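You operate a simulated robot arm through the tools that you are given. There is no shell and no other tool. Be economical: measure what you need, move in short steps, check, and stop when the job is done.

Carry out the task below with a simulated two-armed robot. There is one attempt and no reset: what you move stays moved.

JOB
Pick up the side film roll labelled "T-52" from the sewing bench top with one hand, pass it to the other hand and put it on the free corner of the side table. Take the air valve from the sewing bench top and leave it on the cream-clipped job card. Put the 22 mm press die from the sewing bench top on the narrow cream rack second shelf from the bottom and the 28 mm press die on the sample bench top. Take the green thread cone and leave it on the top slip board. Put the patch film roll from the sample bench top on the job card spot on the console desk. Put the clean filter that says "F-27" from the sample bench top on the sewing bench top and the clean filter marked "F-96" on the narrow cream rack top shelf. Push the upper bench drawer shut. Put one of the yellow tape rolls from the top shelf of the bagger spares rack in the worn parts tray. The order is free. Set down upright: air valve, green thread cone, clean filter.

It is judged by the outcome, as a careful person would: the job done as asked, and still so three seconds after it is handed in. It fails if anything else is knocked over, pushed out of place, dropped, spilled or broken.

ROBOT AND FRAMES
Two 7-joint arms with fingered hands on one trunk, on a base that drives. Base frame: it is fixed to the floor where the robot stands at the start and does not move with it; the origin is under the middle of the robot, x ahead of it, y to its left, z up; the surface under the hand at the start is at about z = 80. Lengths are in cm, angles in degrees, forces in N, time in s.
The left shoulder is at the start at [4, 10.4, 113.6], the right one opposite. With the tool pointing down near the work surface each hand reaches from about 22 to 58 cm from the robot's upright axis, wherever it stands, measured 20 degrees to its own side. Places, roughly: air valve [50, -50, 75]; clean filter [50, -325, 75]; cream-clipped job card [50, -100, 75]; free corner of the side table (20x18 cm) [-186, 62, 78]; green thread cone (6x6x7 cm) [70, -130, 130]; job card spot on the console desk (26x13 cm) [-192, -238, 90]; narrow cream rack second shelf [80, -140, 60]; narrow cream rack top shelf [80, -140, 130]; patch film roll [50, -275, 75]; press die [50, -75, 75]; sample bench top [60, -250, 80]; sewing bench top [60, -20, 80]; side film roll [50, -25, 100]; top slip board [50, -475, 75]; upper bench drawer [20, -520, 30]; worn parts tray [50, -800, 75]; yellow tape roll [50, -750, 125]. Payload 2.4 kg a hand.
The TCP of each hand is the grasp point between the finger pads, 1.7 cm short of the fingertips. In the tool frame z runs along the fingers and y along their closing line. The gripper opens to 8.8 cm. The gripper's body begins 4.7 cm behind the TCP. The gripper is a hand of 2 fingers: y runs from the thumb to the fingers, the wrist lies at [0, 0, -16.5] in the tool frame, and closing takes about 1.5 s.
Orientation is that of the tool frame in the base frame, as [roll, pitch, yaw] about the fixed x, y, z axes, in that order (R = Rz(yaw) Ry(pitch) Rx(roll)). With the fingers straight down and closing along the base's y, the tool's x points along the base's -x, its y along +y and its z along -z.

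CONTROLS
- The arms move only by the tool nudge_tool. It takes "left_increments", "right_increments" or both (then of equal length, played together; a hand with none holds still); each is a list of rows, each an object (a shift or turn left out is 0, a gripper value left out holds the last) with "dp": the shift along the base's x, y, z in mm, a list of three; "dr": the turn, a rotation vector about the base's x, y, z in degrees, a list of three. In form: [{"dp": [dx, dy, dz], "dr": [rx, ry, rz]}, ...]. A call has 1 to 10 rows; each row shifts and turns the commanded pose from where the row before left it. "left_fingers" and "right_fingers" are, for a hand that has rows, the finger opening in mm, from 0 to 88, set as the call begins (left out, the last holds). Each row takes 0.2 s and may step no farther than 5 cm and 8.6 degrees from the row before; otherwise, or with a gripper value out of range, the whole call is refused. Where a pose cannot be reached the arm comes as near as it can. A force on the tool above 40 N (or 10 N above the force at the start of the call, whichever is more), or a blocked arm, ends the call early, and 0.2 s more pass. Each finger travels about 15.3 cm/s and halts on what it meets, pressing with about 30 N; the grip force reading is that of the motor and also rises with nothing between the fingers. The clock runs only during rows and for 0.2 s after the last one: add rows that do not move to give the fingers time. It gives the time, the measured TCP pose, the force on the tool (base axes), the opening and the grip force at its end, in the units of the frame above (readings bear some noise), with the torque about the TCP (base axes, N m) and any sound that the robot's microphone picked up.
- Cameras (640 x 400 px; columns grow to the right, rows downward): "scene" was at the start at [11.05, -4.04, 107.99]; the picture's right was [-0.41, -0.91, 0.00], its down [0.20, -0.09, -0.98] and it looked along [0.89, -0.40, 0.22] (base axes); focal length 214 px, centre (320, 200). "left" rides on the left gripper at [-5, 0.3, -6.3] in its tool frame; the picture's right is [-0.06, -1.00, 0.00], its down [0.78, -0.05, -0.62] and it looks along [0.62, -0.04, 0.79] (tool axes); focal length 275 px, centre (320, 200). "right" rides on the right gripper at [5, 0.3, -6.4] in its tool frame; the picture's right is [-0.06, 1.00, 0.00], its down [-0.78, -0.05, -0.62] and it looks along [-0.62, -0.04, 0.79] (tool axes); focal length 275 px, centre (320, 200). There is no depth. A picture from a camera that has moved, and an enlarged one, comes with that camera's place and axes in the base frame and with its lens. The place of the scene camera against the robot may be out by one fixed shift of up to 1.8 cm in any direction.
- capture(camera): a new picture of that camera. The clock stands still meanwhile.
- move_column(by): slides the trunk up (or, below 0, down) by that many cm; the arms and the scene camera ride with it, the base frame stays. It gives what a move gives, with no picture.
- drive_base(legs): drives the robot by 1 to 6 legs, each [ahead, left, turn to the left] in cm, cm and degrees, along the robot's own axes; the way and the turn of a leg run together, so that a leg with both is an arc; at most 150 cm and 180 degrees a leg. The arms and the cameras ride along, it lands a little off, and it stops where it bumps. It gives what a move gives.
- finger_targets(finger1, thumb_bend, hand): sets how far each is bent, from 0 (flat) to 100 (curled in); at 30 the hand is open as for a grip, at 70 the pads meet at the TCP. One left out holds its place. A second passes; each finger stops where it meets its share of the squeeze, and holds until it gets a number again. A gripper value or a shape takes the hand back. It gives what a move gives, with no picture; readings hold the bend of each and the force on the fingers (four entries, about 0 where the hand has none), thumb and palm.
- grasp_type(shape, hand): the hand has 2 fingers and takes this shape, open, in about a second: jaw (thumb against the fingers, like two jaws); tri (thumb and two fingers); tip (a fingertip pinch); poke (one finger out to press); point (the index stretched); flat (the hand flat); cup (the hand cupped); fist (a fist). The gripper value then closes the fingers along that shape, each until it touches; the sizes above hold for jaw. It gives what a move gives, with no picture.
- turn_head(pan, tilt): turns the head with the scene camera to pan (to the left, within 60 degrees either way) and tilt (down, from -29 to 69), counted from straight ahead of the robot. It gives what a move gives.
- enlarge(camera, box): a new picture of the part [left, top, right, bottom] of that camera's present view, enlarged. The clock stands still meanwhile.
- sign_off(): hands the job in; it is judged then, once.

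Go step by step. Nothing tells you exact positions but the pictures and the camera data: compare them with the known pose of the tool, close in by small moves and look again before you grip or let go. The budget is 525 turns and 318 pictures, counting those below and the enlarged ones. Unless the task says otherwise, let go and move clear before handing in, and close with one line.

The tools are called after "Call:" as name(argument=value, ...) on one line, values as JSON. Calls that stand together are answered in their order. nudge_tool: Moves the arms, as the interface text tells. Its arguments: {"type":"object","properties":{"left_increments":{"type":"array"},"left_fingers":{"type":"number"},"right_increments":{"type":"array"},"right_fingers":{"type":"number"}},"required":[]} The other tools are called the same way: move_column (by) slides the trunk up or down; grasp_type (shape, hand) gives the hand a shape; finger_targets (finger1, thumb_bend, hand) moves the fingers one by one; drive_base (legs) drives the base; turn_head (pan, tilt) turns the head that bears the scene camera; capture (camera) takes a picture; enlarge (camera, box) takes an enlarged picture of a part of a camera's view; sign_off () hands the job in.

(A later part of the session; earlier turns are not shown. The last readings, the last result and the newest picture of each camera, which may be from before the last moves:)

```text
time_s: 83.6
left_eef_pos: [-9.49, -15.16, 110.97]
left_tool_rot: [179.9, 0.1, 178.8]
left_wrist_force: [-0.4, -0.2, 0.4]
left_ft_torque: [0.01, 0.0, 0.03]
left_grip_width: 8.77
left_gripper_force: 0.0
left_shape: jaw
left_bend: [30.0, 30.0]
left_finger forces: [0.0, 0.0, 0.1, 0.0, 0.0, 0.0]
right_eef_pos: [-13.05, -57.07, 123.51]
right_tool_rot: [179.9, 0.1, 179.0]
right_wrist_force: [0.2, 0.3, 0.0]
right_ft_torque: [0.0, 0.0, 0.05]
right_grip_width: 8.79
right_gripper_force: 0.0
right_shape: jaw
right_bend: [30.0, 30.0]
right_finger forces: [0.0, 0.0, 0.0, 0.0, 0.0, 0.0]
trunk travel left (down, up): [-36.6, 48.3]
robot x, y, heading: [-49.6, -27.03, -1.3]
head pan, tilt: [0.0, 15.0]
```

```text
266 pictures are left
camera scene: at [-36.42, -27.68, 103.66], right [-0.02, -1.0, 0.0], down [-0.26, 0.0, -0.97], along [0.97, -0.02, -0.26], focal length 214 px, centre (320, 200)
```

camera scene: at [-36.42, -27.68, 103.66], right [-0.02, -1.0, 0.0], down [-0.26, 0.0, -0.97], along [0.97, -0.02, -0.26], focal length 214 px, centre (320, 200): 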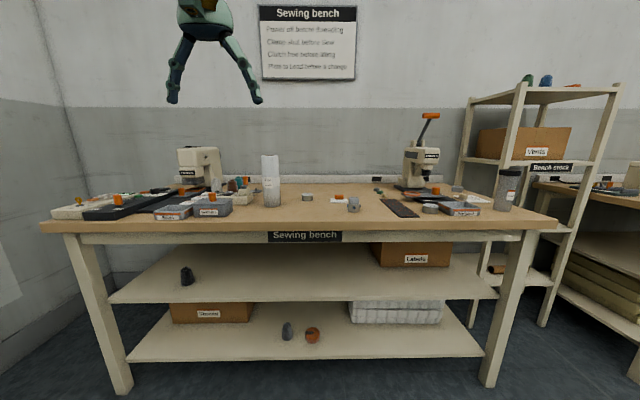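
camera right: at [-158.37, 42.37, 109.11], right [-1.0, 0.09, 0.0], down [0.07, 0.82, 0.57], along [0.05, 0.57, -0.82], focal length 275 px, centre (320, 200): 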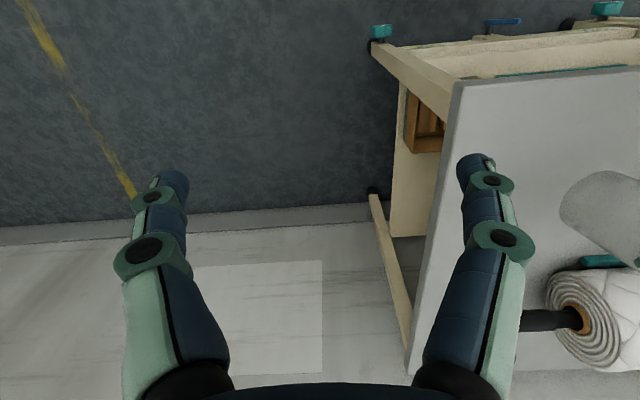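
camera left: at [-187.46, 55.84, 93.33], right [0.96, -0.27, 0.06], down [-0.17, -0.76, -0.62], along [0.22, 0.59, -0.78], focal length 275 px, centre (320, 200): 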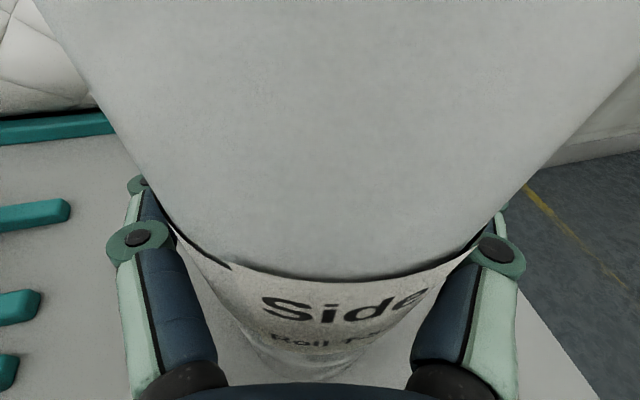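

The bench ahead is unchanged. I drive to about [0, -35] so the right hand reaches the air valve and the left the 22 mm die.

Call:
drive_base(legs=[[48, -8, 1.3]])

Call:
turn_head(pan=-10, tilt=35)

Call:
capture(camera="scene")

Call:
capture(camera="right")

Call:
capture(camera="left")

```text
time_s: 86.5
left_eef_pos: [39.11, -22.75, 110.91]
left_tool_rot: [179.8, 0.1, 179.8]
left_wrist_force: [0.7, 0.5, 0.4]
left_ft_torque: [0.0, -0.02, -0.01]
left_grip_width: 8.81
left_gripper_force: 0.0
left_shape: jaw
left_bend: [30.0, 30.0]
left_finger forces: [0.0, 0.0, 0.1, 0.0, 0.0, 0.0]
right_eef_pos: [36.3, -64.78, 123.4]
right_tool_rot: [-179.9, 0.1, 179.9]
right_wrist_force: [-0.9, -1.1, 0.6]
right_ft_torque: [-0.01, 0.02, 0.04]
right_grip_width: 8.81
right_gripper_force: 0.1
right_shape: jaw
right_bend: [30.0, 30.0]
right_finger forces: [0.1, 0.0, 0.0, 0.0, 0.0, 0.1]
trunk travel left (down, up): [-36.6, 48.3]
robot x, y, heading: [-0.36, -34.74, -0.1]
head pan, tilt: [0.0, 15.0]
```

```text
time_s: 87.3
left_eef_pos: [39.04, -22.65, 110.8]
left_tool_rot: [179.9, 0.0, 179.8]
left_wrist_force: [0.0, 0.0, 0.1]
left_ft_torque: [0.01, 0.01, 0.03]
left_grip_width: 8.77
left_gripper_force: 0.1
left_shape: jaw
left_bend: [30.0, 30.0]
left_finger forces: [0.0, 0.0, 0.0, 0.0, 0.1, 0.0]
right_eef_pos: [36.27, -64.75, 123.52]
right_tool_rot: [179.9, 0.1, 179.8]
right_wrist_force: [-0.7, -0.3, 0.9]
right_ft_torque: [0.0, 0.0, 0.0]
right_grip_width: 8.8
right_gripper_force: 0.0
right_shape: jaw
right_bend: [30.0, 30.0]
right_finger forces: [0.0, 0.0, 0.0, 0.1, 0.0, 0.0]
trunk travel left (down, up): [-36.6, 48.3]
robot x, y, heading: [-0.7, -35.14, -0.1]
head pan, tilt: [-10.0, 35.0]
```

```text
265 pictures are left
camera scene: at [11.71, -37.19, 100.47], right [-0.17, -0.98, 0.0], down [-0.56, 0.1, -0.82], along [0.81, -0.14, -0.57], focal length 214 px, centre (320, 200)
```

scene: 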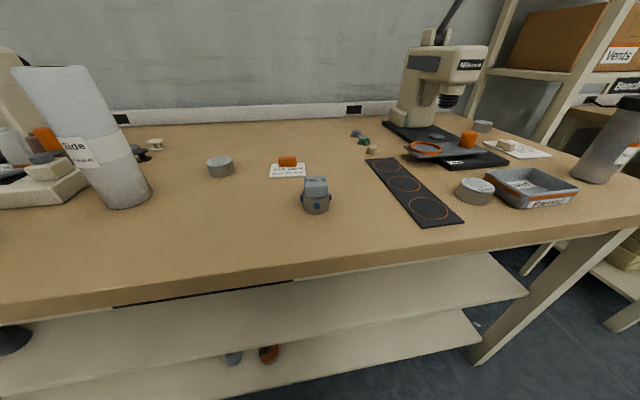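

```text
264 pictures are left
camera right: at [31.33, -64.37, 129.81], right [0.06, 1.0, 0.0], down [0.78, -0.05, 0.62], along [0.62, -0.04, -0.78], focal length 275 px, centre (320, 200)
```

right: 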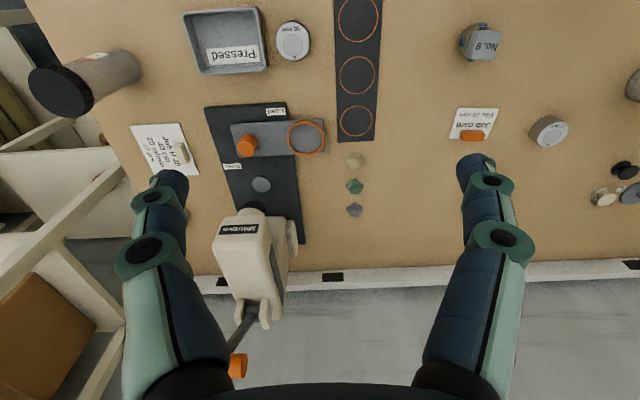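

```text
263 pictures are left
camera left: at [44.0, -22.44, 117.19], right [0.06, -1.0, 0.0], down [-0.78, -0.05, 0.62], along [-0.62, -0.03, -0.79], focal length 275 px, centre (320, 200)
```

left: 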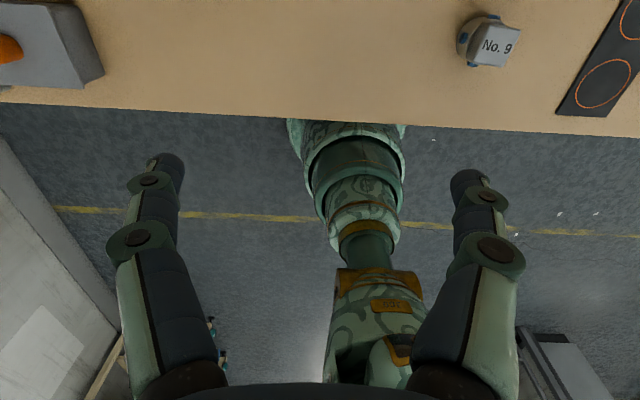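

The valve top is at about [39.8, -40.8, 84]. I bring the right hand over it to look closely.

Call:
nudge_tool(right_increments=[{"dp": [-10, 45, 0]}, {"dp": [-10, 45, 0]}, {"dp": [-10, 40, -20]}, {"dp": [0, 40, -28]}, {"dp": [0, 40, -29]}, {"dp": [0, 28, -39]}, {"dp": [0, 0, -45]}, {"dp": [0, 0, -45]}])

Call:
capture(camera="right")

```text
time_s: 89.1
left_eef_pos: [39.13, -22.74, 110.88]
left_tool_rot: [179.8, 0.0, 179.8]
left_wrist_force: [1.2, -0.2, 0.4]
left_ft_torque: [-0.01, 0.01, -0.01]
left_grip_width: 8.78
left_gripper_force: 0.1
left_shape: jaw
left_bend: [30.0, 30.0]
left_finger forces: [0.0, 0.1, 0.0, 0.0, 0.1, 0.0]
right_eef_pos: [33.1, -40.93, 102.95]
right_tool_rot: [179.8, 0.1, 180.0]
right_wrist_force: [0.1, 0.1, -0.3]
right_ft_torque: [0.03, 0.01, -0.01]
right_grip_width: 8.8
right_gripper_force: 0.1
right_shape: jaw
right_bend: [30.0, 30.0]
right_finger forces: [0.1, 0.0, 0.0, 0.1, 0.0, 0.0]
trunk travel left (down, up): [-36.6, 48.3]
robot x, y, heading: [-0.78, -34.64, 0.2]
head pan, tilt: [-10.0, 35.0]
```

```text
262 pictures are left
camera right: at [28.24, -40.56, 109.23], right [0.06, 1.0, 0.0], down [0.78, -0.05, 0.62], along [0.62, -0.04, -0.78], focal length 275 px, centre (320, 200)
```

right: 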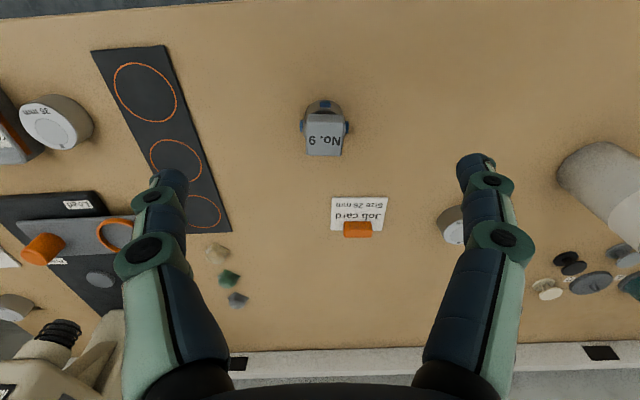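

Call:
enlarge(camera="right", box=[275, 80, 375, 170])

Call:
enlarge(camera="scene", box=[270, 150, 370, 230])

```text
4.44 times, centred on (325, 125) of right
camera zoom: at [28.24, -40.56, 109.23], right [0.06, 1.0, 0.0], down [0.78, -0.05, 0.62], along [0.62, -0.04, -0.78], focal length 1224 px, centre (298, 533)
```

zoom: 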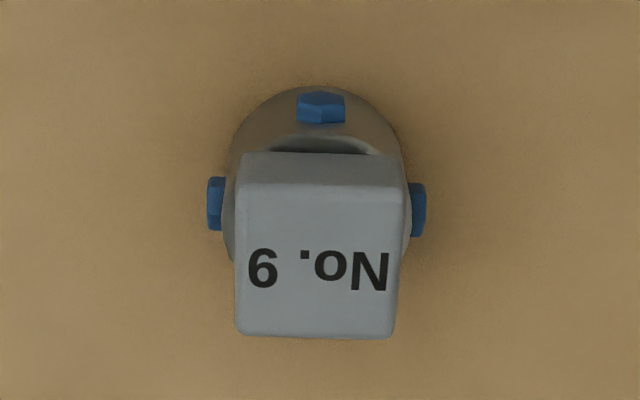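

```text
5.00 times, centred on (320, 190) of scene
camera zoom: at [11.71, -37.2, 100.46], right [-0.17, -0.98, 0.0], down [-0.57, 0.1, -0.82], along [0.81, -0.14, -0.57], focal length 1072 px, centre (320, 250)
```

zoom: 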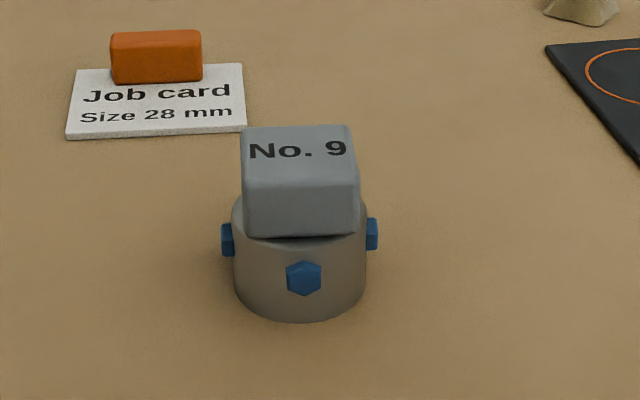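

The valve's head block is ~3.9 cm wide and square to me. I move over it and descend to just above.

Call:
nudge_tool(right_increments=[{"dp": [35, 1, 0]}, {"dp": [32, 0, -30]}, {"dp": [0, 0, -45]}, {"dp": [0, 0, -40]}])

Call:
capture(camera="right")

Call:
enlarge(camera="scene", box=[240, 110, 400, 230])

```text
time_s: 90.1
left_eef_pos: [39.09, -22.78, 110.86]
left_tool_rot: [179.8, 0.0, 179.8]
left_wrist_force: [0.2, -1.1, -0.8]
left_ft_torque: [0.01, -0.01, 0.01]
left_grip_width: 8.78
left_gripper_force: 0.1
left_shape: jaw
left_bend: [30.0, 30.0]
left_finger forces: [0.0, 0.1, 0.0, 0.1, 0.0, 0.1]
right_eef_pos: [39.88, -40.83, 91.07]
right_tool_rot: [179.9, 0.1, -180.0]
right_wrist_force: [0.2, 0.0, 0.5]
right_ft_torque: [-0.02, 0.01, -0.02]
right_grip_width: 8.79
right_gripper_force: 0.0
right_shape: jaw
right_bend: [30.0, 30.0]
right_finger forces: [0.0, 0.0, 0.0, 0.0, 0.0, 0.1]
trunk travel left (down, up): [-36.6, 48.3]
robot x, y, heading: [-0.5, -34.97, 0.1]
head pan, tilt: [-10.0, 35.0]
```

```text
259 pictures are left
camera right: at [35.05, -40.51, 97.44], right [0.06, 1.0, 0.0], down [0.78, -0.05, 0.62], along [0.62, -0.04, -0.78], focal length 275 px, centre (320, 200)
```

right: 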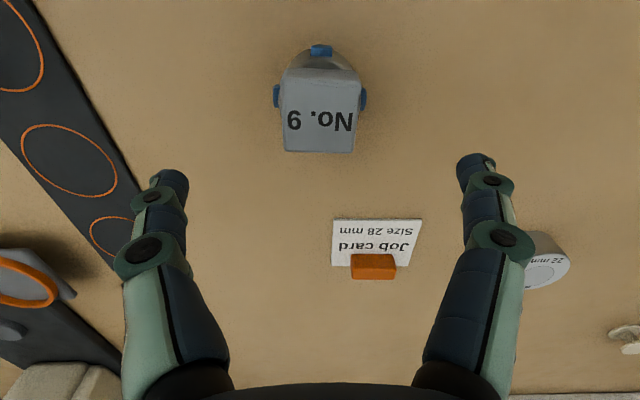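

```text
3.33 times, centred on (320, 170) of scene
camera zoom: at [11.71, -37.19, 100.46], right [-0.17, -0.98, 0.0], down [-0.57, 0.1, -0.82], along [0.81, -0.14, -0.57], focal length 715 px, centre (320, 300)
```

zoom: 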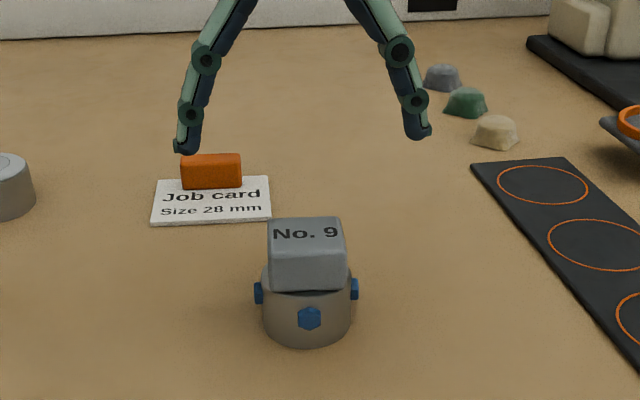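

Aligned. Descend to z ≈ 83.4 and close.

Call:
nudge_tool(right_increments=[{"dp": [1, 0, -30]}, {"dp": [1, 0, -30]}, {"dp": [0, 0, -16]}, {"dp": [0, 0, 0]}])

Call:
enlarge(camera="scene", box=[240, 110, 400, 230])

```text
time_s: 91.1
left_eef_pos: [39.14, -22.71, 110.87]
left_tool_rot: [179.8, -0.1, 179.8]
left_wrist_force: [-0.7, -0.3, 0.0]
left_ft_torque: [0.02, 0.0, -0.02]
left_grip_width: 8.8
left_gripper_force: 0.0
left_shape: jaw
left_bend: [30.0, 30.0]
left_finger forces: [0.0, 0.0, 0.1, 0.0, 0.1, 0.0]
right_eef_pos: [40.13, -40.59, 83.57]
right_tool_rot: [179.9, 0.1, 180.0]
right_wrist_force: [0.0, 0.1, 0.8]
right_ft_torque: [-0.01, 0.01, -0.01]
right_grip_width: 8.81
right_gripper_force: 0.0
right_shape: jaw
right_bend: [30.0, 30.0]
right_finger forces: [0.0, 0.0, 0.0, 0.0, 0.1, 0.1]
trunk travel left (down, up): [-36.6, 48.3]
robot x, y, heading: [-0.74, -34.94, -0.0]
head pan, tilt: [-10.0, 35.0]
```

```text
3.33 times, centred on (320, 170) of scene
camera zoom: at [11.71, -37.19, 100.46], right [-0.17, -0.98, 0.0], down [-0.57, 0.1, -0.82], along [0.81, -0.14, -0.57], focal length 715 px, centre (320, 300)
```

zoom: 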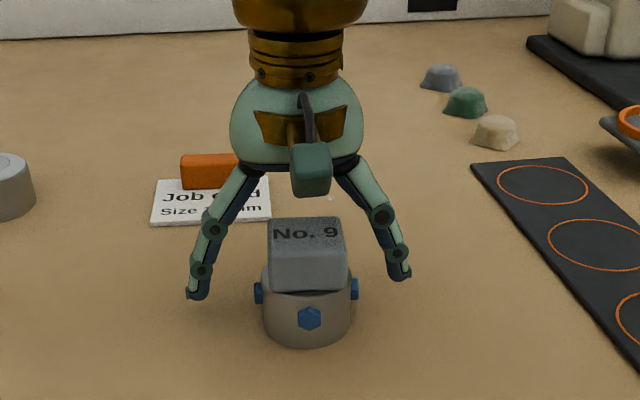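

Call:
nudge_tool(right_increments=[{"dp": [0, 0, 5]}, {"dp": [0, 0, 0]}, {"dp": [0, 0, 0]}, {"dp": [0, 0, 0]}, {"dp": [0, 0, 0]}, {"dp": [0, 0, 0]}, {"dp": [0, 0, 0]}, {"dp": [0, 0, 0]}], right_fingers=20)

Call:
enlarge(camera="scene", box=[240, 110, 400, 230])

```text
time_s: 92.9
left_eef_pos: [39.15, -22.68, 111.04]
left_tool_rot: [179.8, 0.0, 179.7]
left_wrist_force: [0.7, -0.2, 0.1]
left_ft_torque: [0.03, 0.01, -0.01]
left_grip_width: 8.81
left_gripper_force: 0.0
left_shape: jaw
left_bend: [30.0, 30.0]
left_finger forces: [0.0, 0.0, 0.0, 0.0, 0.1, 0.0]
right_eef_pos: [40.2, -40.76, 84.22]
right_tool_rot: [179.9, 0.0, 179.9]
right_wrist_force: [0.2, 0.4, -0.8]
right_ft_torque: [0.04, -0.02, 0.02]
right_grip_width: 3.59
right_gripper_force: 29.6
right_shape: jaw
right_bend: [73.0, 70.0]
right_finger forces: [26.1, 0.1, 0.0, 0.1, 26.0, 0.1]
trunk travel left (down, up): [-36.6, 48.3]
robot x, y, heading: [-0.53, -34.82, -0.2]
head pan, tilt: [-10.0, 35.0]
```

```text
3.33 times, centred on (320, 170) of scene
camera zoom: at [11.72, -37.19, 100.46], right [-0.17, -0.98, 0.0], down [-0.57, 0.1, -0.82], along [0.81, -0.14, -0.57], focal length 715 px, centre (320, 300)
```

zoom: 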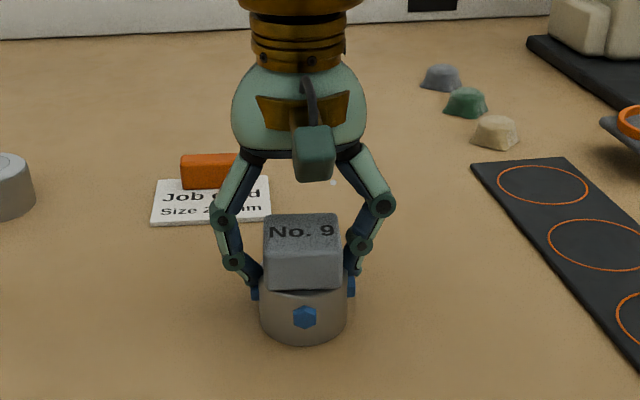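

Gripped on the head block (3.6 cm). Lift it.

Call:
nudge_tool(right_increments=[{"dp": [0, 0, 10]}, {"dp": [0, 0, 20]}, {"dp": [0, 0, 40]}, {"dp": [0, 0, 45]}, {"dp": [0, 0, 45]}])

Call:
capture(camera="scene")

Call:
capture(camera="right")

```text
time_s: 94.1
left_eef_pos: [39.17, -22.65, 110.89]
left_tool_rot: [179.8, 0.0, 179.8]
left_wrist_force: [0.0, -0.3, -0.3]
left_ft_torque: [0.04, 0.0, 0.0]
left_grip_width: 8.78
left_gripper_force: 0.1
left_shape: jaw
left_bend: [30.0, 30.0]
left_finger forces: [0.0, 0.0, 0.1, 0.0, 0.1, 0.0]
right_eef_pos: [40.13, -40.97, 100.39]
right_tool_rot: [180.0, 0.0, 179.9]
right_wrist_force: [-0.8, 1.1, -2.4]
right_ft_torque: [-0.01, -0.02, -0.02]
right_grip_width: 3.58
right_gripper_force: 30.3
right_shape: jaw
right_bend: [73.0, 70.0]
right_finger forces: [26.3, 0.0, 0.0, 0.1, 26.3, 0.0]
trunk travel left (down, up): [-36.6, 48.3]
robot x, y, heading: [-0.81, -35.01, 0.1]
head pan, tilt: [-10.0, 35.0]
```

```text
255 pictures are left
camera scene: at [11.71, -37.19, 100.46], right [-0.17, -0.98, 0.0], down [-0.57, 0.1, -0.82], along [0.81, -0.14, -0.57], focal length 214 px, centre (320, 200)
```

scene: 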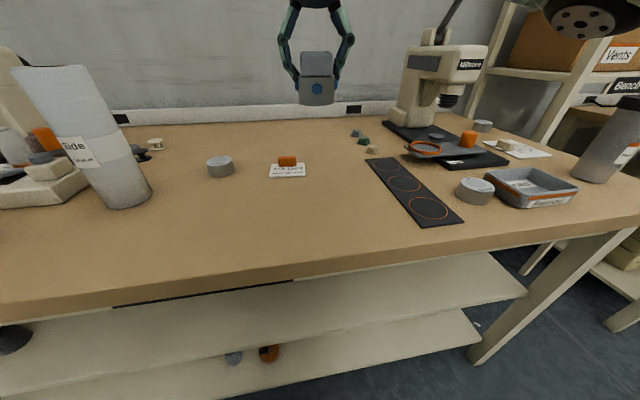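

```text
254 pictures are left
camera right: at [35.27, -40.73, 106.66], right [0.06, 1.0, 0.0], down [0.78, -0.05, 0.62], along [0.62, -0.04, -0.78], focal length 275 px, centre (320, 200)
```

right: 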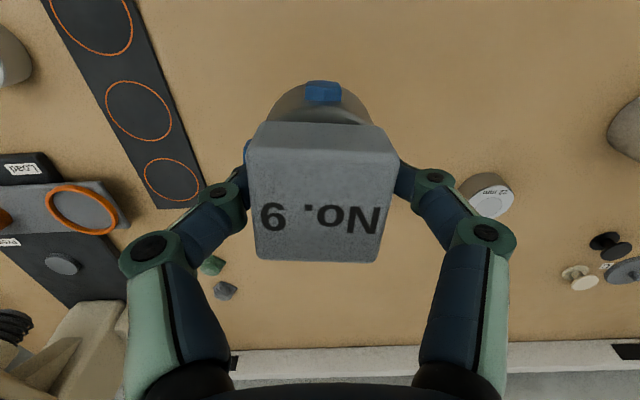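

Valve held. Now the left hand goes for the 22 mm die at about [56, -22.3, 81].

Call:
nudge_tool(left_increments=[{"dp": [45, 2, 0]}, {"dp": [45, 2, 0]}, {"dp": [40, 0, -20]}, {"dp": [10, 0, -45]}, {"dp": [0, 0, -45]}, {"dp": [0, 0, 0]}])

Call:
capture(camera="left")

Call:
capture(camera="scene")

```text
time_s: 95.5
left_eef_pos: [53.2, -21.91, 99.77]
left_tool_rot: [179.8, 0.0, 179.7]
left_wrist_force: [0.2, -0.4, -0.5]
left_ft_torque: [0.0, -0.02, 0.02]
left_grip_width: 8.78
left_gripper_force: 0.0
left_shape: jaw
left_bend: [30.0, 30.0]
left_finger forces: [0.0, 0.0, 0.1, 0.0, 0.0, 0.0]
right_eef_pos: [40.3, -41.02, 100.3]
right_tool_rot: [179.9, 0.1, 179.9]
right_wrist_force: [0.6, -0.5, -2.3]
right_ft_torque: [-0.03, 0.0, 0.01]
right_grip_width: 3.56
right_gripper_force: 29.5
right_shape: jaw
right_bend: [73.0, 70.0]
right_finger forces: [26.3, 0.1, 0.0, 0.0, 26.2, 0.1]
trunk travel left (down, up): [-36.6, 48.3]
robot x, y, heading: [-0.75, -35.27, -0.0]
head pan, tilt: [-10.0, 35.0]
```

```text
253 pictures are left
camera left: at [58.21, -21.7, 106.03], right [0.06, -1.0, 0.0], down [-0.78, -0.05, 0.62], along [-0.62, -0.03, -0.79], focal length 275 px, centre (320, 200)
```

left: 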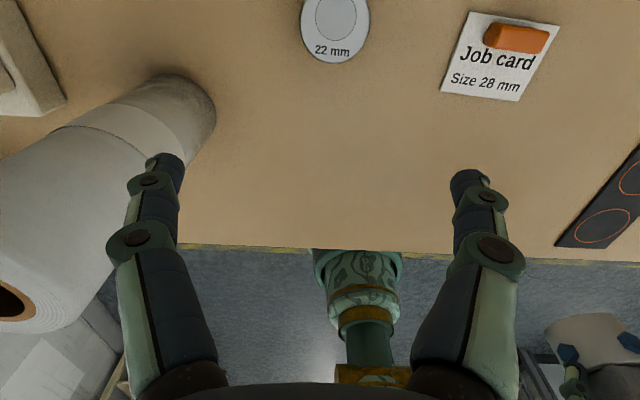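

```text
252 pictures are left
camera scene: at [11.72, -37.19, 100.46], right [-0.17, -0.98, 0.0], down [-0.57, 0.1, -0.82], along [0.81, -0.14, -0.57], focal length 214 px, centre (320, 200)
```

scene: 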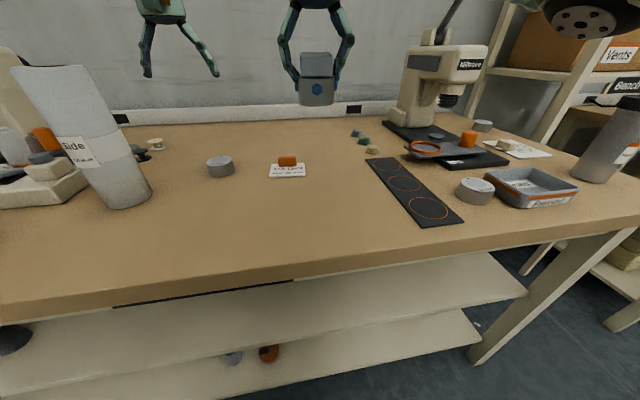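

Call:
nudge_tool(left_increments=[{"dp": [15, -4, 0]}, {"dp": [15, -4, -30]}, {"dp": [0, 0, -45]}, {"dp": [0, 0, -45]}, {"dp": [0, 0, -18]}, {"dp": [0, 0, 0]}])

Call:
capture(camera="left")

Call:
enlarge(camera="scene", box=[160, 90, 300, 200])

```text
time_s: 96.9
left_eef_pos: [54.47, -22.9, 86.07]
left_tool_rot: [179.8, 0.1, 179.8]
left_wrist_force: [0.9, -0.3, -0.7]
left_ft_torque: [-0.02, 0.02, -0.01]
left_grip_width: 8.8
left_gripper_force: 0.2
left_shape: jaw
left_bend: [30.0, 30.0]
left_finger forces: [0.1, 0.0, 0.0, 0.0, 0.1, 0.1]
left hand out of reach, approached as far as the arm can: row 2, 4
right_eef_pos: [40.21, -41.01, 100.25]
right_tool_rot: [179.9, 0.1, 179.8]
right_wrist_force: [0.8, 0.0, -2.0]
right_ft_torque: [0.03, 0.0, 0.0]
right_grip_width: 3.57
right_gripper_force: 30.4
right_shape: jaw
right_bend: [73.0, 70.0]
right_finger forces: [26.4, 0.0, 0.0, 0.0, 26.2, 0.0]
trunk travel left (down, up): [-36.6, 48.3]
robot x, y, heading: [-0.54, -35.26, 0.3]
head pan, tilt: [-10.0, 35.0]
```

```text
251 pictures are left
camera left: at [59.33, -22.66, 92.46], right [0.06, -1.0, 0.0], down [-0.79, -0.05, 0.62], along [-0.62, -0.03, -0.79], focal length 275 px, centre (320, 200)
```

left: 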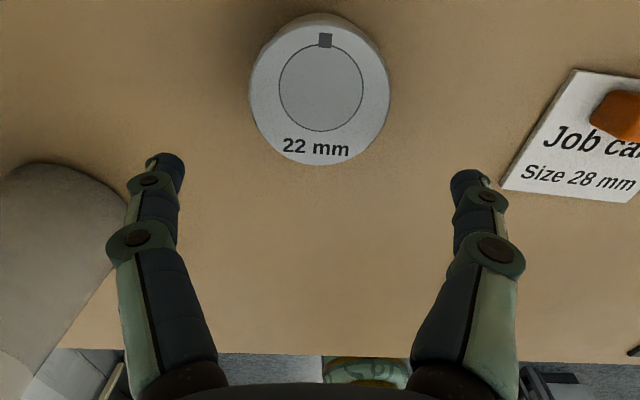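

```text
3.64 times, centred on (230, 145) of scene
camera zoom: at [11.72, -37.21, 100.46], right [-0.17, -0.98, 0.0], down [-0.57, 0.1, -0.82], along [0.81, -0.14, -0.57], focal length 780 px, centre (647, 400)
```

zoom: 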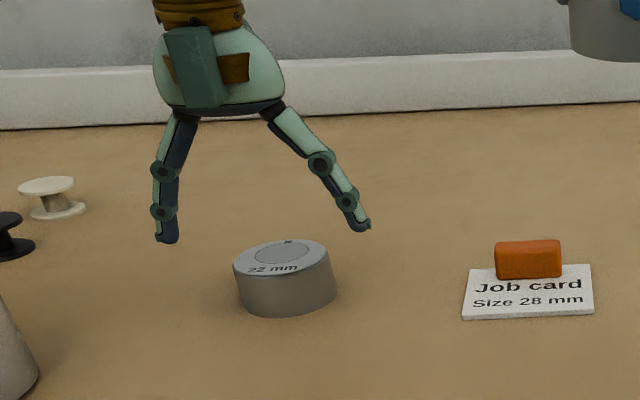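

Die centre about [56, -22.8]; I need 1.5 cm more reach. Try it.

Call:
nudge_tool(left_increments=[{"dp": [10, 1, -10]}, {"dp": [6, 0, -10]}, {"dp": [0, 0, 0]}])

Call:
capture(camera="left")

```text
time_s: 97.7
left_eef_pos: [53.81, -21.95, 84.24]
left_tool_rot: [179.9, -0.2, 179.7]
left_wrist_force: [-1.2, -0.6, -0.3]
left_ft_torque: [-0.02, 0.04, -0.05]
left_grip_width: 8.79
left_gripper_force: 0.0
left_shape: jaw
left_bend: [30.0, 30.0]
left_finger forces: [0.0, 0.0, 0.0, 0.1, 0.0, 0.1]
left hand out of reach, approached as far as the arm can: row 1, 2
right_eef_pos: [40.27, -41.05, 100.2]
right_tool_rot: [179.9, 0.1, 179.9]
right_wrist_force: [-0.4, 0.2, -1.9]
right_ft_torque: [0.03, 0.01, 0.0]
right_grip_width: 3.58
right_gripper_force: 29.9
right_shape: jaw
right_bend: [73.0, 70.0]
right_finger forces: [26.3, 0.1, 0.1, 0.0, 26.2, 0.1]
trunk travel left (down, up): [-36.6, 48.3]
robot x, y, heading: [-0.41, -34.92, 0.2]
head pan, tilt: [-10.0, 35.0]
```

```text
249 pictures are left
camera left: at [58.74, -21.77, 90.59], right [0.06, -1.0, 0.0], down [-0.78, -0.05, 0.62], along [-0.62, -0.03, -0.79], focal length 275 px, centre (320, 200)
```

left: 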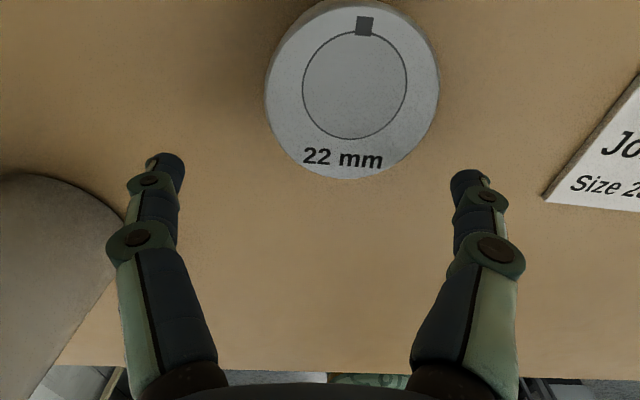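

I'll lower the trunk by 10 cm to gain reach (lifting the left hand first).

Call:
nudge_tool(left_increments=[{"dp": [0, -5, 40]}, {"dp": [0, -5, 40]}, {"dp": [0, 0, 20]}], right_increments=[{"dp": [0, 0, 30]}, {"dp": [0, 0, 30]}, {"dp": [0, 0, 0]}])

Call:
move_column(by=-10)

Call:
nudge_tool(left_increments=[{"dp": [10, 2, -10]}, {"dp": [13, 0, 0]}, {"dp": [0, 0, 0]}])

Call:
capture(camera="left")

```text
time_s: 98.5
left_eef_pos: [55.22, -23.52, 94.25]
left_tool_rot: [179.8, -0.2, 179.8]
left_wrist_force: [-0.4, -0.3, -1.0]
left_ft_torque: [0.0, 0.01, 0.04]
left_grip_width: 8.77
left_gripper_force: 0.1
left_shape: jaw
left_bend: [30.0, 30.0]
left_finger forces: [0.0, 0.0, 0.0, 0.0, 0.1, 0.0]
left hand out of reach, approached as far as the arm can: row 1, 2
right_eef_pos: [40.07, -40.67, 105.99]
right_tool_rot: [179.9, 0.1, 179.9]
right_wrist_force: [0.4, -0.3, -1.3]
right_ft_torque: [0.0, 0.0, 0.05]
right_grip_width: 3.55
right_gripper_force: 30.2
right_shape: jaw
right_bend: [73.0, 70.0]
right_finger forces: [26.3, 0.0, 0.0, 0.0, 26.4, 0.0]
trunk travel left (down, up): [-36.6, 48.3]
robot x, y, heading: [-0.76, -35.15, 0.0]
head pan, tilt: [-10.0, 35.0]
```

```text
time_s: 99.8
left_eef_pos: [55.37, -23.25, 81.41]
left_tool_rot: [179.8, -3.0, 179.9]
left_wrist_force: [4.6, 2.4, 30.9]
left_ft_torque: [-0.3, -0.14, 0.01]
left_grip_width: 8.74
left_gripper_force: 0.0
left_shape: jaw
left_bend: [30.0, 29.0]
left_finger forces: [12.5, 0.0, 0.1, 0.0, 18.5, 0.1]
right_eef_pos: [39.88, -40.73, 96.42]
right_tool_rot: [180.0, 0.2, -180.0]
right_wrist_force: [-0.1, -0.2, -0.8]
right_ft_torque: [0.01, 0.02, -0.01]
right_grip_width: 3.58
right_gripper_force: 30.1
right_shape: jaw
right_bend: [73.0, 70.0]
right_finger forces: [26.3, 0.0, 0.0, 0.0, 26.3, 0.1]
trunk travel left (down, up): [-26.6, 58.3]
robot x, y, heading: [-0.3, -34.97, -0.1]
head pan, tilt: [-10.0, 35.0]
```

```text
time_s: 100.2
left_eef_pos: [55.36, -22.96, 81.09]
left_tool_rot: [179.8, -2.9, 179.8]
left_wrist_force: [-2.7, 0.6, 23.5]
left_ft_torque: [-0.29, 0.01, 0.0]
left_grip_width: 8.82
left_gripper_force: 0.2
left_shape: jaw
left_bend: [25.0, 26.0]
left_finger forces: [9.7, 0.1, 0.1, 0.0, 14.4, 0.0]
left hand out of reach, approached as far as the arm can: row 1
right_eef_pos: [39.96, -40.78, 96.37]
right_tool_rot: [180.0, 0.3, 180.0]
right_wrist_force: [-0.4, -0.1, -1.8]
right_ft_torque: [-0.01, -0.03, 0.0]
right_grip_width: 3.56
right_gripper_force: 29.3
right_shape: jaw
right_bend: [73.0, 70.0]
right_finger forces: [26.3, 0.0, 0.0, 0.1, 26.3, 0.0]
trunk travel left (down, up): [-26.6, 58.3]
robot x, y, heading: [-0.29, -35.0, -0.0]
head pan, tilt: [-10.0, 35.0]
stopped in row 1 (left hand): the force on the tool passed its limit at 47 N (the readings are from after the stop); the commanded pose is now the measured one
```

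```text
248 pictures are left
camera left: at [60.69, -22.84, 87.21], right [0.06, -1.0, -0.01], down [-0.75, -0.05, 0.66], along [-0.66, -0.03, -0.75], focal length 275 px, centre (320, 200)
```

left: 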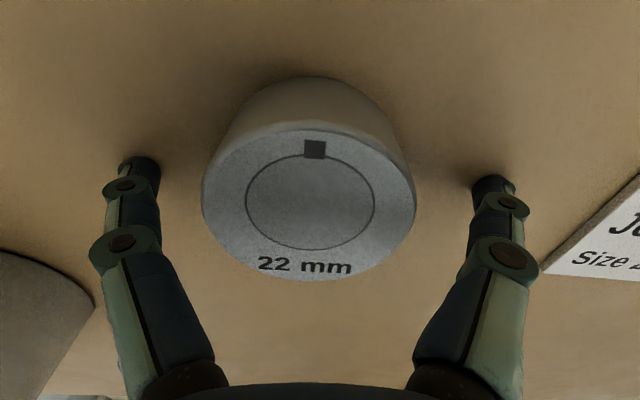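

The trunk carried the left hand down to the bench around the die — luckily straddling it cleanly (bench at z≈79.4). I ease up 3 mm, shift 4 mm ahead and close on the die.

Call:
nudge_tool(left_increments=[{"dp": [0, 0, 4]}, {"dp": [3, 1, 0]}, {"dp": [0, 0, 0]}])

Call:
capture(camera="left")

```text
time_s: 101.0
left_eef_pos: [55.85, -23.08, 81.42]
left_tool_rot: [179.8, -3.0, 179.8]
left_wrist_force: [-3.3, -1.6, 5.2]
left_ft_torque: [-0.03, 0.04, 0.03]
left_grip_width: 8.81
left_gripper_force: 0.1
left_shape: jaw
left_bend: [26.0, 26.0]
left_finger forces: [2.4, 0.1, 0.0, 0.0, 2.8, 0.1]
right_eef_pos: [40.11, -40.78, 96.33]
right_tool_rot: [179.9, 0.2, 179.9]
right_wrist_force: [-0.4, 0.9, -1.9]
right_ft_torque: [0.01, -0.02, 0.01]
right_grip_width: 3.57
right_gripper_force: 29.8
right_shape: jaw
right_bend: [73.0, 70.0]
right_finger forces: [26.4, 0.0, 0.1, 0.0, 26.2, 0.1]
trunk travel left (down, up): [-26.6, 58.3]
robot x, y, heading: [-0.64, -35.34, -0.0]
head pan, tilt: [-10.0, 35.0]
```

```text
247 pictures are left
camera left: at [60.98, -22.78, 87.37], right [0.06, -1.0, -0.01], down [-0.75, -0.05, 0.66], along [-0.66, -0.03, -0.75], focal length 275 px, centre (320, 200)
```

left: 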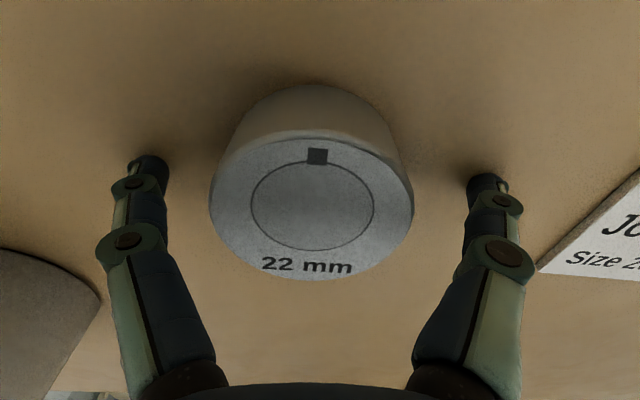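

Call:
nudge_tool(left_increments=[{"dp": [0, 0, 3]}, {"dp": [0, 0, 0]}, {"dp": [0, 0, 0]}, {"dp": [0, 0, 0]}, {"dp": [0, 0, 0]}, {"dp": [0, 0, 0]}, {"dp": [0, 0, 0]}, {"dp": [0, 0, 0]}], left_fingers=30)

Call:
nudge_tool(left_increments=[{"dp": [0, 0, 10]}, {"dp": [0, 0, 20]}, {"dp": [-10, 0, 40]}, {"dp": [-20, 0, 40]}, {"dp": [-20, 0, 20]}])

Call:
capture(camera="left")

Call:
capture(camera="scene")

```text
time_s: 102.8
left_eef_pos: [55.74, -23.13, 81.64]
left_tool_rot: [179.8, -3.0, 179.8]
left_wrist_force: [-1.4, -0.2, 12.4]
left_ft_torque: [0.07, -0.01, -0.01]
left_grip_width: 4.51
left_gripper_force: 30.3
left_shape: jaw
left_bend: [75.0, 73.0]
left_finger forces: [34.3, 0.1, 0.0, 0.0, 28.1, 0.0]
right_eef_pos: [40.19, -40.92, 96.3]
right_tool_rot: [179.8, 0.2, 179.9]
right_wrist_force: [0.5, -0.1, -2.3]
right_ft_torque: [0.03, 0.02, -0.03]
right_grip_width: 3.57
right_gripper_force: 29.2
right_shape: jaw
right_bend: [73.0, 70.0]
right_finger forces: [26.3, 0.0, 0.0, 0.0, 26.4, 0.0]
trunk travel left (down, up): [-26.6, 58.3]
robot x, y, heading: [-0.46, -34.8, 0.1]
head pan, tilt: [-10.0, 35.0]
```

```text
time_s: 104.0
left_eef_pos: [51.11, -23.05, 94.42]
left_tool_rot: [179.7, -3.1, 179.9]
left_wrist_force: [-0.4, 0.6, -3.2]
left_ft_torque: [0.03, -0.02, 0.03]
left_grip_width: 4.43
left_gripper_force: 29.9
left_shape: jaw
left_bend: [75.0, 73.0]
left_finger forces: [26.0, 0.0, 0.0, 0.0, 25.9, 0.0]
right_eef_pos: [40.11, -40.86, 96.28]
right_tool_rot: [179.9, 0.1, -180.0]
right_wrist_force: [0.3, 0.5, -2.0]
right_ft_torque: [-0.03, -0.01, 0.01]
right_grip_width: 3.57
right_gripper_force: 30.0
right_shape: jaw
right_bend: [73.0, 70.0]
right_finger forces: [26.4, 0.1, 0.0, 0.1, 26.3, 0.1]
trunk travel left (down, up): [-26.6, 58.3]
robot x, y, heading: [-0.62, -34.94, 0.1]
head pan, tilt: [-10.0, 35.0]
```

```text
246 pictures are left
camera left: at [56.29, -22.83, 100.5], right [0.06, -1.0, -0.01], down [-0.75, -0.05, 0.66], along [-0.66, -0.03, -0.75], focal length 275 px, centre (320, 200)
```

left: 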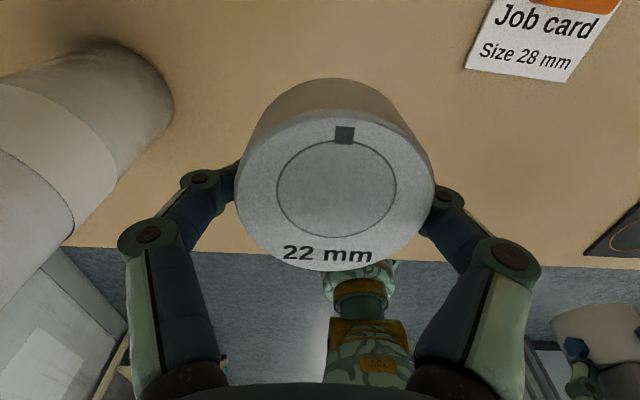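

```text
245 pictures are left
camera scene: at [12.08, -37.18, 90.42], right [-0.17, -0.98, 0.0], down [-0.57, 0.1, -0.82], along [0.81, -0.14, -0.57], focal length 214 px, centre (320, 200)
```

scene: 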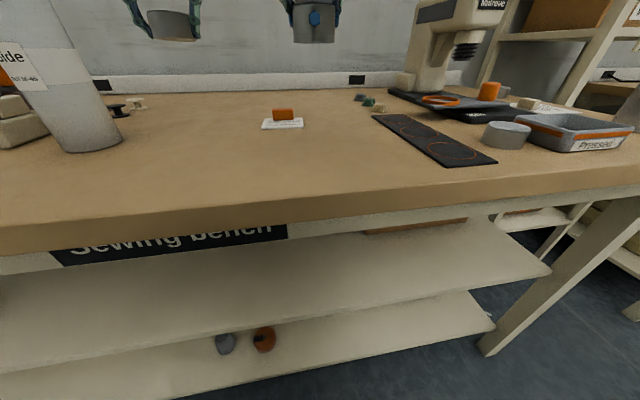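

Both held. I raise the trunk and pull the left hand back, then slide right along the bench towards the cream-clipped card.

Call:
move_column(by=10)

Call:
nudge_tool(left_increments=[{"dp": [-40, 10, 10], "dr": [0, -3, 0]}, {"dp": [-40, 20, 0]}, {"dp": [-40, 20, 0]}])

Call:
drive_base(legs=[[0, -45, 0]])

Call:
turn_head(pan=-15, tilt=35)

Call:
capture(camera="scene")

Call:
capture(camera="right")

```text
time_s: 105.3
left_eef_pos: [50.97, -23.09, 104.5]
left_tool_rot: [179.7, -3.2, 179.8]
left_wrist_force: [-0.3, 0.4, -2.6]
left_ft_torque: [0.02, 0.0, 0.0]
left_grip_width: 4.4
left_gripper_force: 30.0
left_shape: jaw
left_bend: [75.0, 73.0]
left_finger forces: [25.9, 0.1, 0.1, 0.0, 25.8, 0.0]
right_eef_pos: [40.09, -40.79, 106.26]
right_tool_rot: [179.9, 0.1, -179.9]
right_wrist_force: [1.0, -0.8, -1.5]
right_ft_torque: [0.01, -0.02, -0.03]
right_grip_width: 3.57
right_gripper_force: 29.7
right_shape: jaw
right_bend: [73.0, 70.0]
right_finger forces: [26.3, 0.1, 0.0, 0.0, 26.3, 0.1]
trunk travel left (down, up): [-36.6, 48.3]
robot x, y, heading: [-0.54, -35.09, -0.0]
head pan, tilt: [-10.0, 35.0]
```

```text
time_s: 106.1
left_eef_pos: [39.36, -17.81, 105.38]
left_tool_rot: [179.8, -0.1, 179.8]
left_wrist_force: [0.3, -0.1, -3.2]
left_ft_torque: [0.03, 0.02, 0.03]
left_grip_width: 4.44
left_gripper_force: 30.5
left_shape: jaw
left_bend: [75.0, 73.0]
left_finger forces: [25.6, 0.0, 0.0, 0.0, 25.6, 0.0]
right_eef_pos: [40.18, -40.62, 106.29]
right_tool_rot: [179.9, 0.2, 180.0]
right_wrist_force: [-0.4, 0.3, -1.6]
right_ft_torque: [0.01, -0.04, -0.01]
right_grip_width: 3.58
right_gripper_force: 30.2
right_shape: jaw
right_bend: [73.0, 70.0]
right_finger forces: [26.3, 0.0, 0.0, 0.1, 26.3, 0.1]
trunk travel left (down, up): [-36.6, 48.3]
robot x, y, heading: [-0.31, -35.39, -0.3]
head pan, tilt: [-10.0, 35.0]
```

```text
time_s: 108.8
left_eef_pos: [39.46, -62.83, 105.34]
left_tool_rot: [179.7, -0.1, 179.6]
left_wrist_force: [-0.1, 0.1, -3.3]
left_ft_torque: [0.05, 0.03, 0.02]
left_grip_width: 4.39
left_gripper_force: 30.5
left_shape: jaw
left_bend: [75.0, 73.0]
left_finger forces: [25.6, 0.0, 0.0, 0.1, 25.6, 0.1]
right_eef_pos: [40.01, -85.62, 106.24]
right_tool_rot: [179.9, 0.1, 179.8]
right_wrist_force: [0.0, -0.3, -2.1]
right_ft_torque: [-0.03, 0.0, -0.01]
right_grip_width: 3.56
right_gripper_force: 29.9
right_shape: jaw
right_bend: [73.0, 70.0]
right_finger forces: [26.2, 0.0, 0.0, 0.0, 26.3, 0.0]
trunk travel left (down, up): [-36.6, 48.3]
robot x, y, heading: [-0.7, -79.51, 0.0]
head pan, tilt: [-10.0, 35.0]
```

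```text
time_s: 109.5
left_eef_pos: [39.2, -62.79, 105.34]
left_tool_rot: [179.8, -0.1, 179.6]
left_wrist_force: [0.5, 0.0, -3.9]
left_ft_torque: [0.03, 0.0, -0.01]
left_grip_width: 4.43
left_gripper_force: 30.1
left_shape: jaw
left_bend: [75.0, 73.0]
left_finger forces: [25.6, 0.0, 0.1, 0.1, 25.7, 0.0]
right_eef_pos: [40.06, -85.69, 106.35]
right_tool_rot: [179.9, 0.2, 179.9]
right_wrist_force: [-0.2, -0.9, -1.4]
right_ft_torque: [0.03, 0.0, -0.01]
right_grip_width: 3.58
right_gripper_force: 29.8
right_shape: jaw
right_bend: [73.0, 70.0]
right_finger forces: [26.3, 0.1, 0.0, 0.0, 26.3, 0.0]
trunk travel left (down, up): [-36.6, 48.3]
robot x, y, heading: [-0.47, -79.45, -0.1]
head pan, tilt: [-15.0, 35.0]
```

```text
244 pictures are left
camera scene: at [11.54, -82.77, 100.45], right [-0.26, -0.97, 0.0], down [-0.55, 0.15, -0.82], along [0.79, -0.21, -0.57], focal length 214 px, centre (320, 200)
```

scene: 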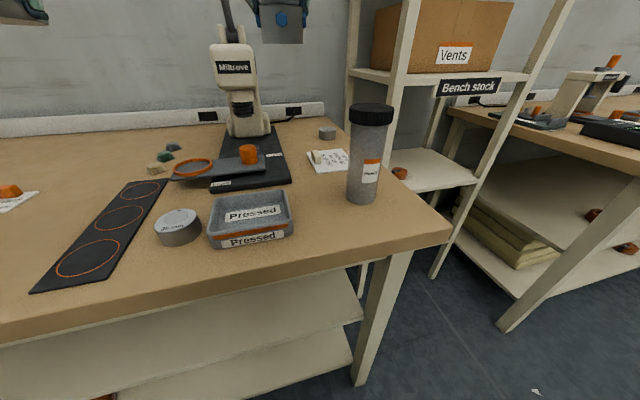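

```text
243 pictures are left
camera right: at [35.22, -85.37, 112.61], right [0.07, 1.0, 0.0], down [0.78, -0.05, 0.62], along [0.62, -0.04, -0.78], focal length 275 px, centre (320, 200)
```

right: 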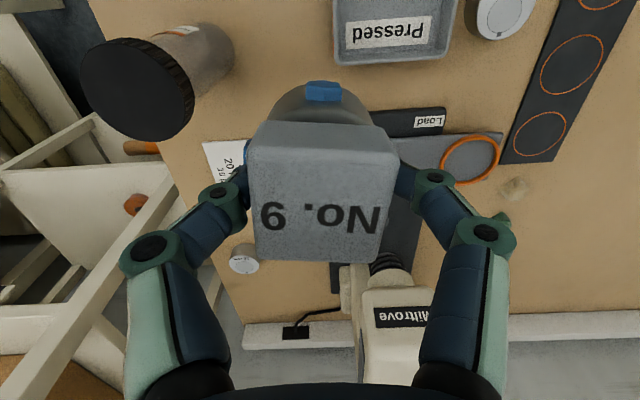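

I see the cream-clipped card (x 50.7–62, y -102…-92.5) between the press and the bottle. I'll carry the valve forward first, then right over the card, avoiding the bottle.

Call:
nudge_tool(right_increments=[{"dp": [40, -10, 0]}, {"dp": [40, -15, 0]}, {"dp": [40, -20, 0]}, {"dp": [17, -40, 0]}, {"dp": [0, -46, 0]}, {"dp": [0, 0, 0]}])

Call:
capture(camera="right")

Call:
capture(camera="scene")

```text
time_s: 110.9
left_eef_pos: [39.33, -62.68, 105.35]
left_tool_rot: [179.8, -0.2, 179.6]
left_wrist_force: [0.2, 0.1, -3.1]
left_ft_torque: [0.01, 0.02, 0.0]
left_grip_width: 4.44
left_gripper_force: 30.2
left_shape: jaw
left_bend: [75.0, 73.0]
left_finger forces: [25.5, 0.0, 0.0, 0.1, 25.5, 0.0]
right_eef_pos: [54.06, -98.82, 106.28]
right_tool_rot: [179.9, 0.1, 179.8]
right_wrist_force: [0.1, -0.5, -1.0]
right_ft_torque: [0.0, 0.01, -0.01]
right_grip_width: 3.56
right_gripper_force: 29.9
right_shape: jaw
right_bend: [74.0, 70.0]
right_finger forces: [26.5, 0.1, 0.0, 0.1, 26.4, 0.1]
trunk travel left (down, up): [-36.6, 48.3]
robot x, y, heading: [-0.53, -79.56, -0.4]
head pan, tilt: [-15.0, 35.0]
```

```text
242 pictures are left
camera right: at [49.14, -98.42, 112.62], right [0.06, 1.0, 0.0], down [0.78, -0.05, 0.62], along [0.62, -0.04, -0.78], focal length 275 px, centre (320, 200)
```

right: 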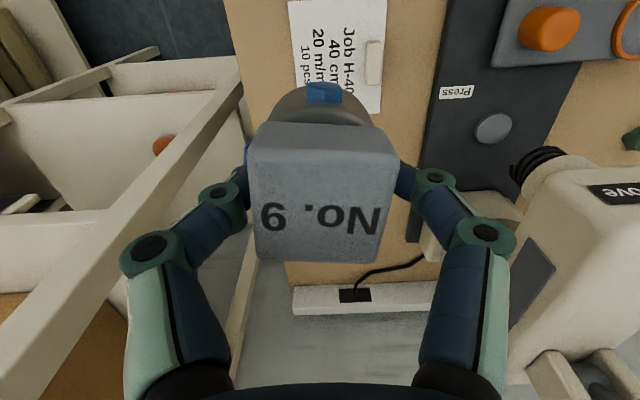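

```text
241 pictures are left
camera scene: at [11.54, -82.78, 100.45], right [-0.26, -0.97, 0.0], down [-0.55, 0.15, -0.82], along [0.79, -0.21, -0.57], focal length 214 px, centre (320, 200)
```

scene: 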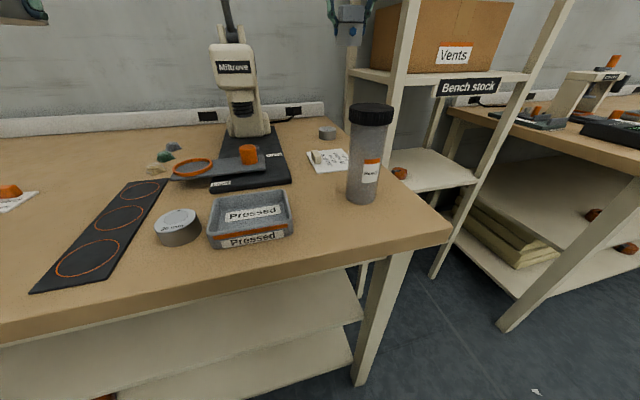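

The valve is over the free part of the card. Lower most of the way.

Call:
nudge_tool(right_increments=[{"dp": [0, 3, -40]}, {"dp": [0, 3, -40]}, {"dp": [0, 0, -40]}, {"dp": [0, 0, -40]}, {"dp": [0, 0, -30]}, {"dp": [0, 0, 0]}])

Call:
enlarge(camera="scene", box=[260, 80, 420, 200])

```text
time_s: 112.3
left_eef_pos: [39.32, -62.86, 105.42]
left_tool_rot: [179.8, -0.1, 179.7]
left_wrist_force: [0.3, -0.3, -3.4]
left_ft_torque: [-0.02, -0.01, -0.01]
left_grip_width: 4.39
left_gripper_force: 30.2
left_shape: jaw
left_bend: [75.0, 73.0]
left_finger forces: [25.5, 0.0, 0.0, 0.0, 25.5, 0.1]
right_eef_pos: [53.98, -98.34, 87.26]
right_tool_rot: [179.9, 0.1, 179.8]
right_wrist_force: [-0.1, -0.2, -1.6]
right_ft_torque: [0.02, 0.0, -0.01]
right_grip_width: 3.57
right_gripper_force: 29.9
right_shape: jaw
right_bend: [74.0, 70.0]
right_finger forces: [26.6, 0.0, 0.0, 0.1, 26.4, 0.1]
trunk travel left (down, up): [-36.6, 48.3]
robot x, y, heading: [-0.4, -79.67, -0.1]
head pan, tilt: [-15.0, 35.0]
```

```text
3.33 times, centred on (340, 140) of scene
camera zoom: at [11.55, -82.77, 100.46], right [-0.26, -0.97, 0.0], down [-0.55, 0.15, -0.82], along [0.79, -0.21, -0.57], focal length 715 px, centre (253, 400)
```

zoom: 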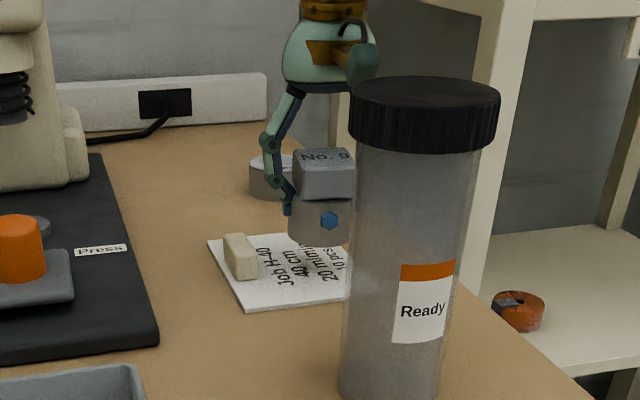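

Call:
nudge_tool(right_increments=[{"dp": [0, 0, -18]}, {"dp": [0, 0, -5]}, {"dp": [0, 0, 0]}])

Call:
enlarge(camera="scene", box=[260, 80, 420, 200])

```text
time_s: 113.1
left_eef_pos: [39.31, -62.76, 105.46]
left_tool_rot: [179.8, -0.2, 179.6]
left_wrist_force: [-1.0, 0.8, -3.6]
left_ft_torque: [-0.02, 0.01, 0.01]
left_grip_width: 4.37
left_gripper_force: 31.0
left_shape: jaw
left_bend: [75.0, 73.0]
left_finger forces: [25.4, 0.0, 0.1, 0.0, 25.5, 0.1]
right_eef_pos: [53.96, -98.31, 84.84]
right_tool_rot: [179.9, 0.1, 179.9]
right_wrist_force: [0.2, 0.5, -2.0]
right_ft_torque: [-0.01, 0.03, 0.02]
right_grip_width: 3.59
right_gripper_force: 29.7
right_shape: jaw
right_bend: [74.0, 70.0]
right_finger forces: [26.5, 0.0, 0.0, 0.0, 26.5, 0.0]
trunk travel left (down, up): [-36.6, 48.3]
robot x, y, heading: [-0.62, -79.72, -0.1]
head pan, tilt: [-15.0, 35.0]
```

```text
3.33 times, centred on (340, 140) of scene
camera zoom: at [11.54, -82.78, 100.45], right [-0.26, -0.97, 0.0], down [-0.55, 0.15, -0.82], along [0.79, -0.21, -0.57], focal length 715 px, centre (253, 400)
```

zoom: 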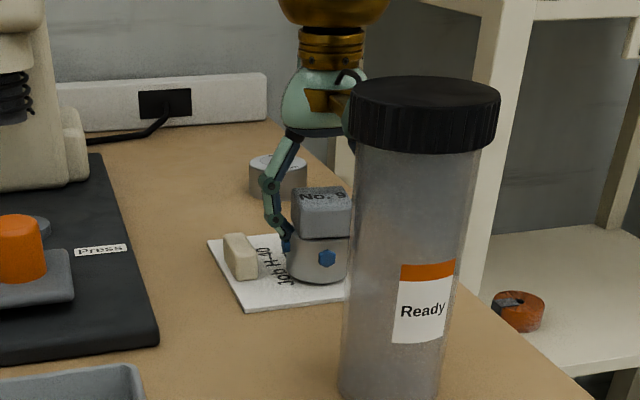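

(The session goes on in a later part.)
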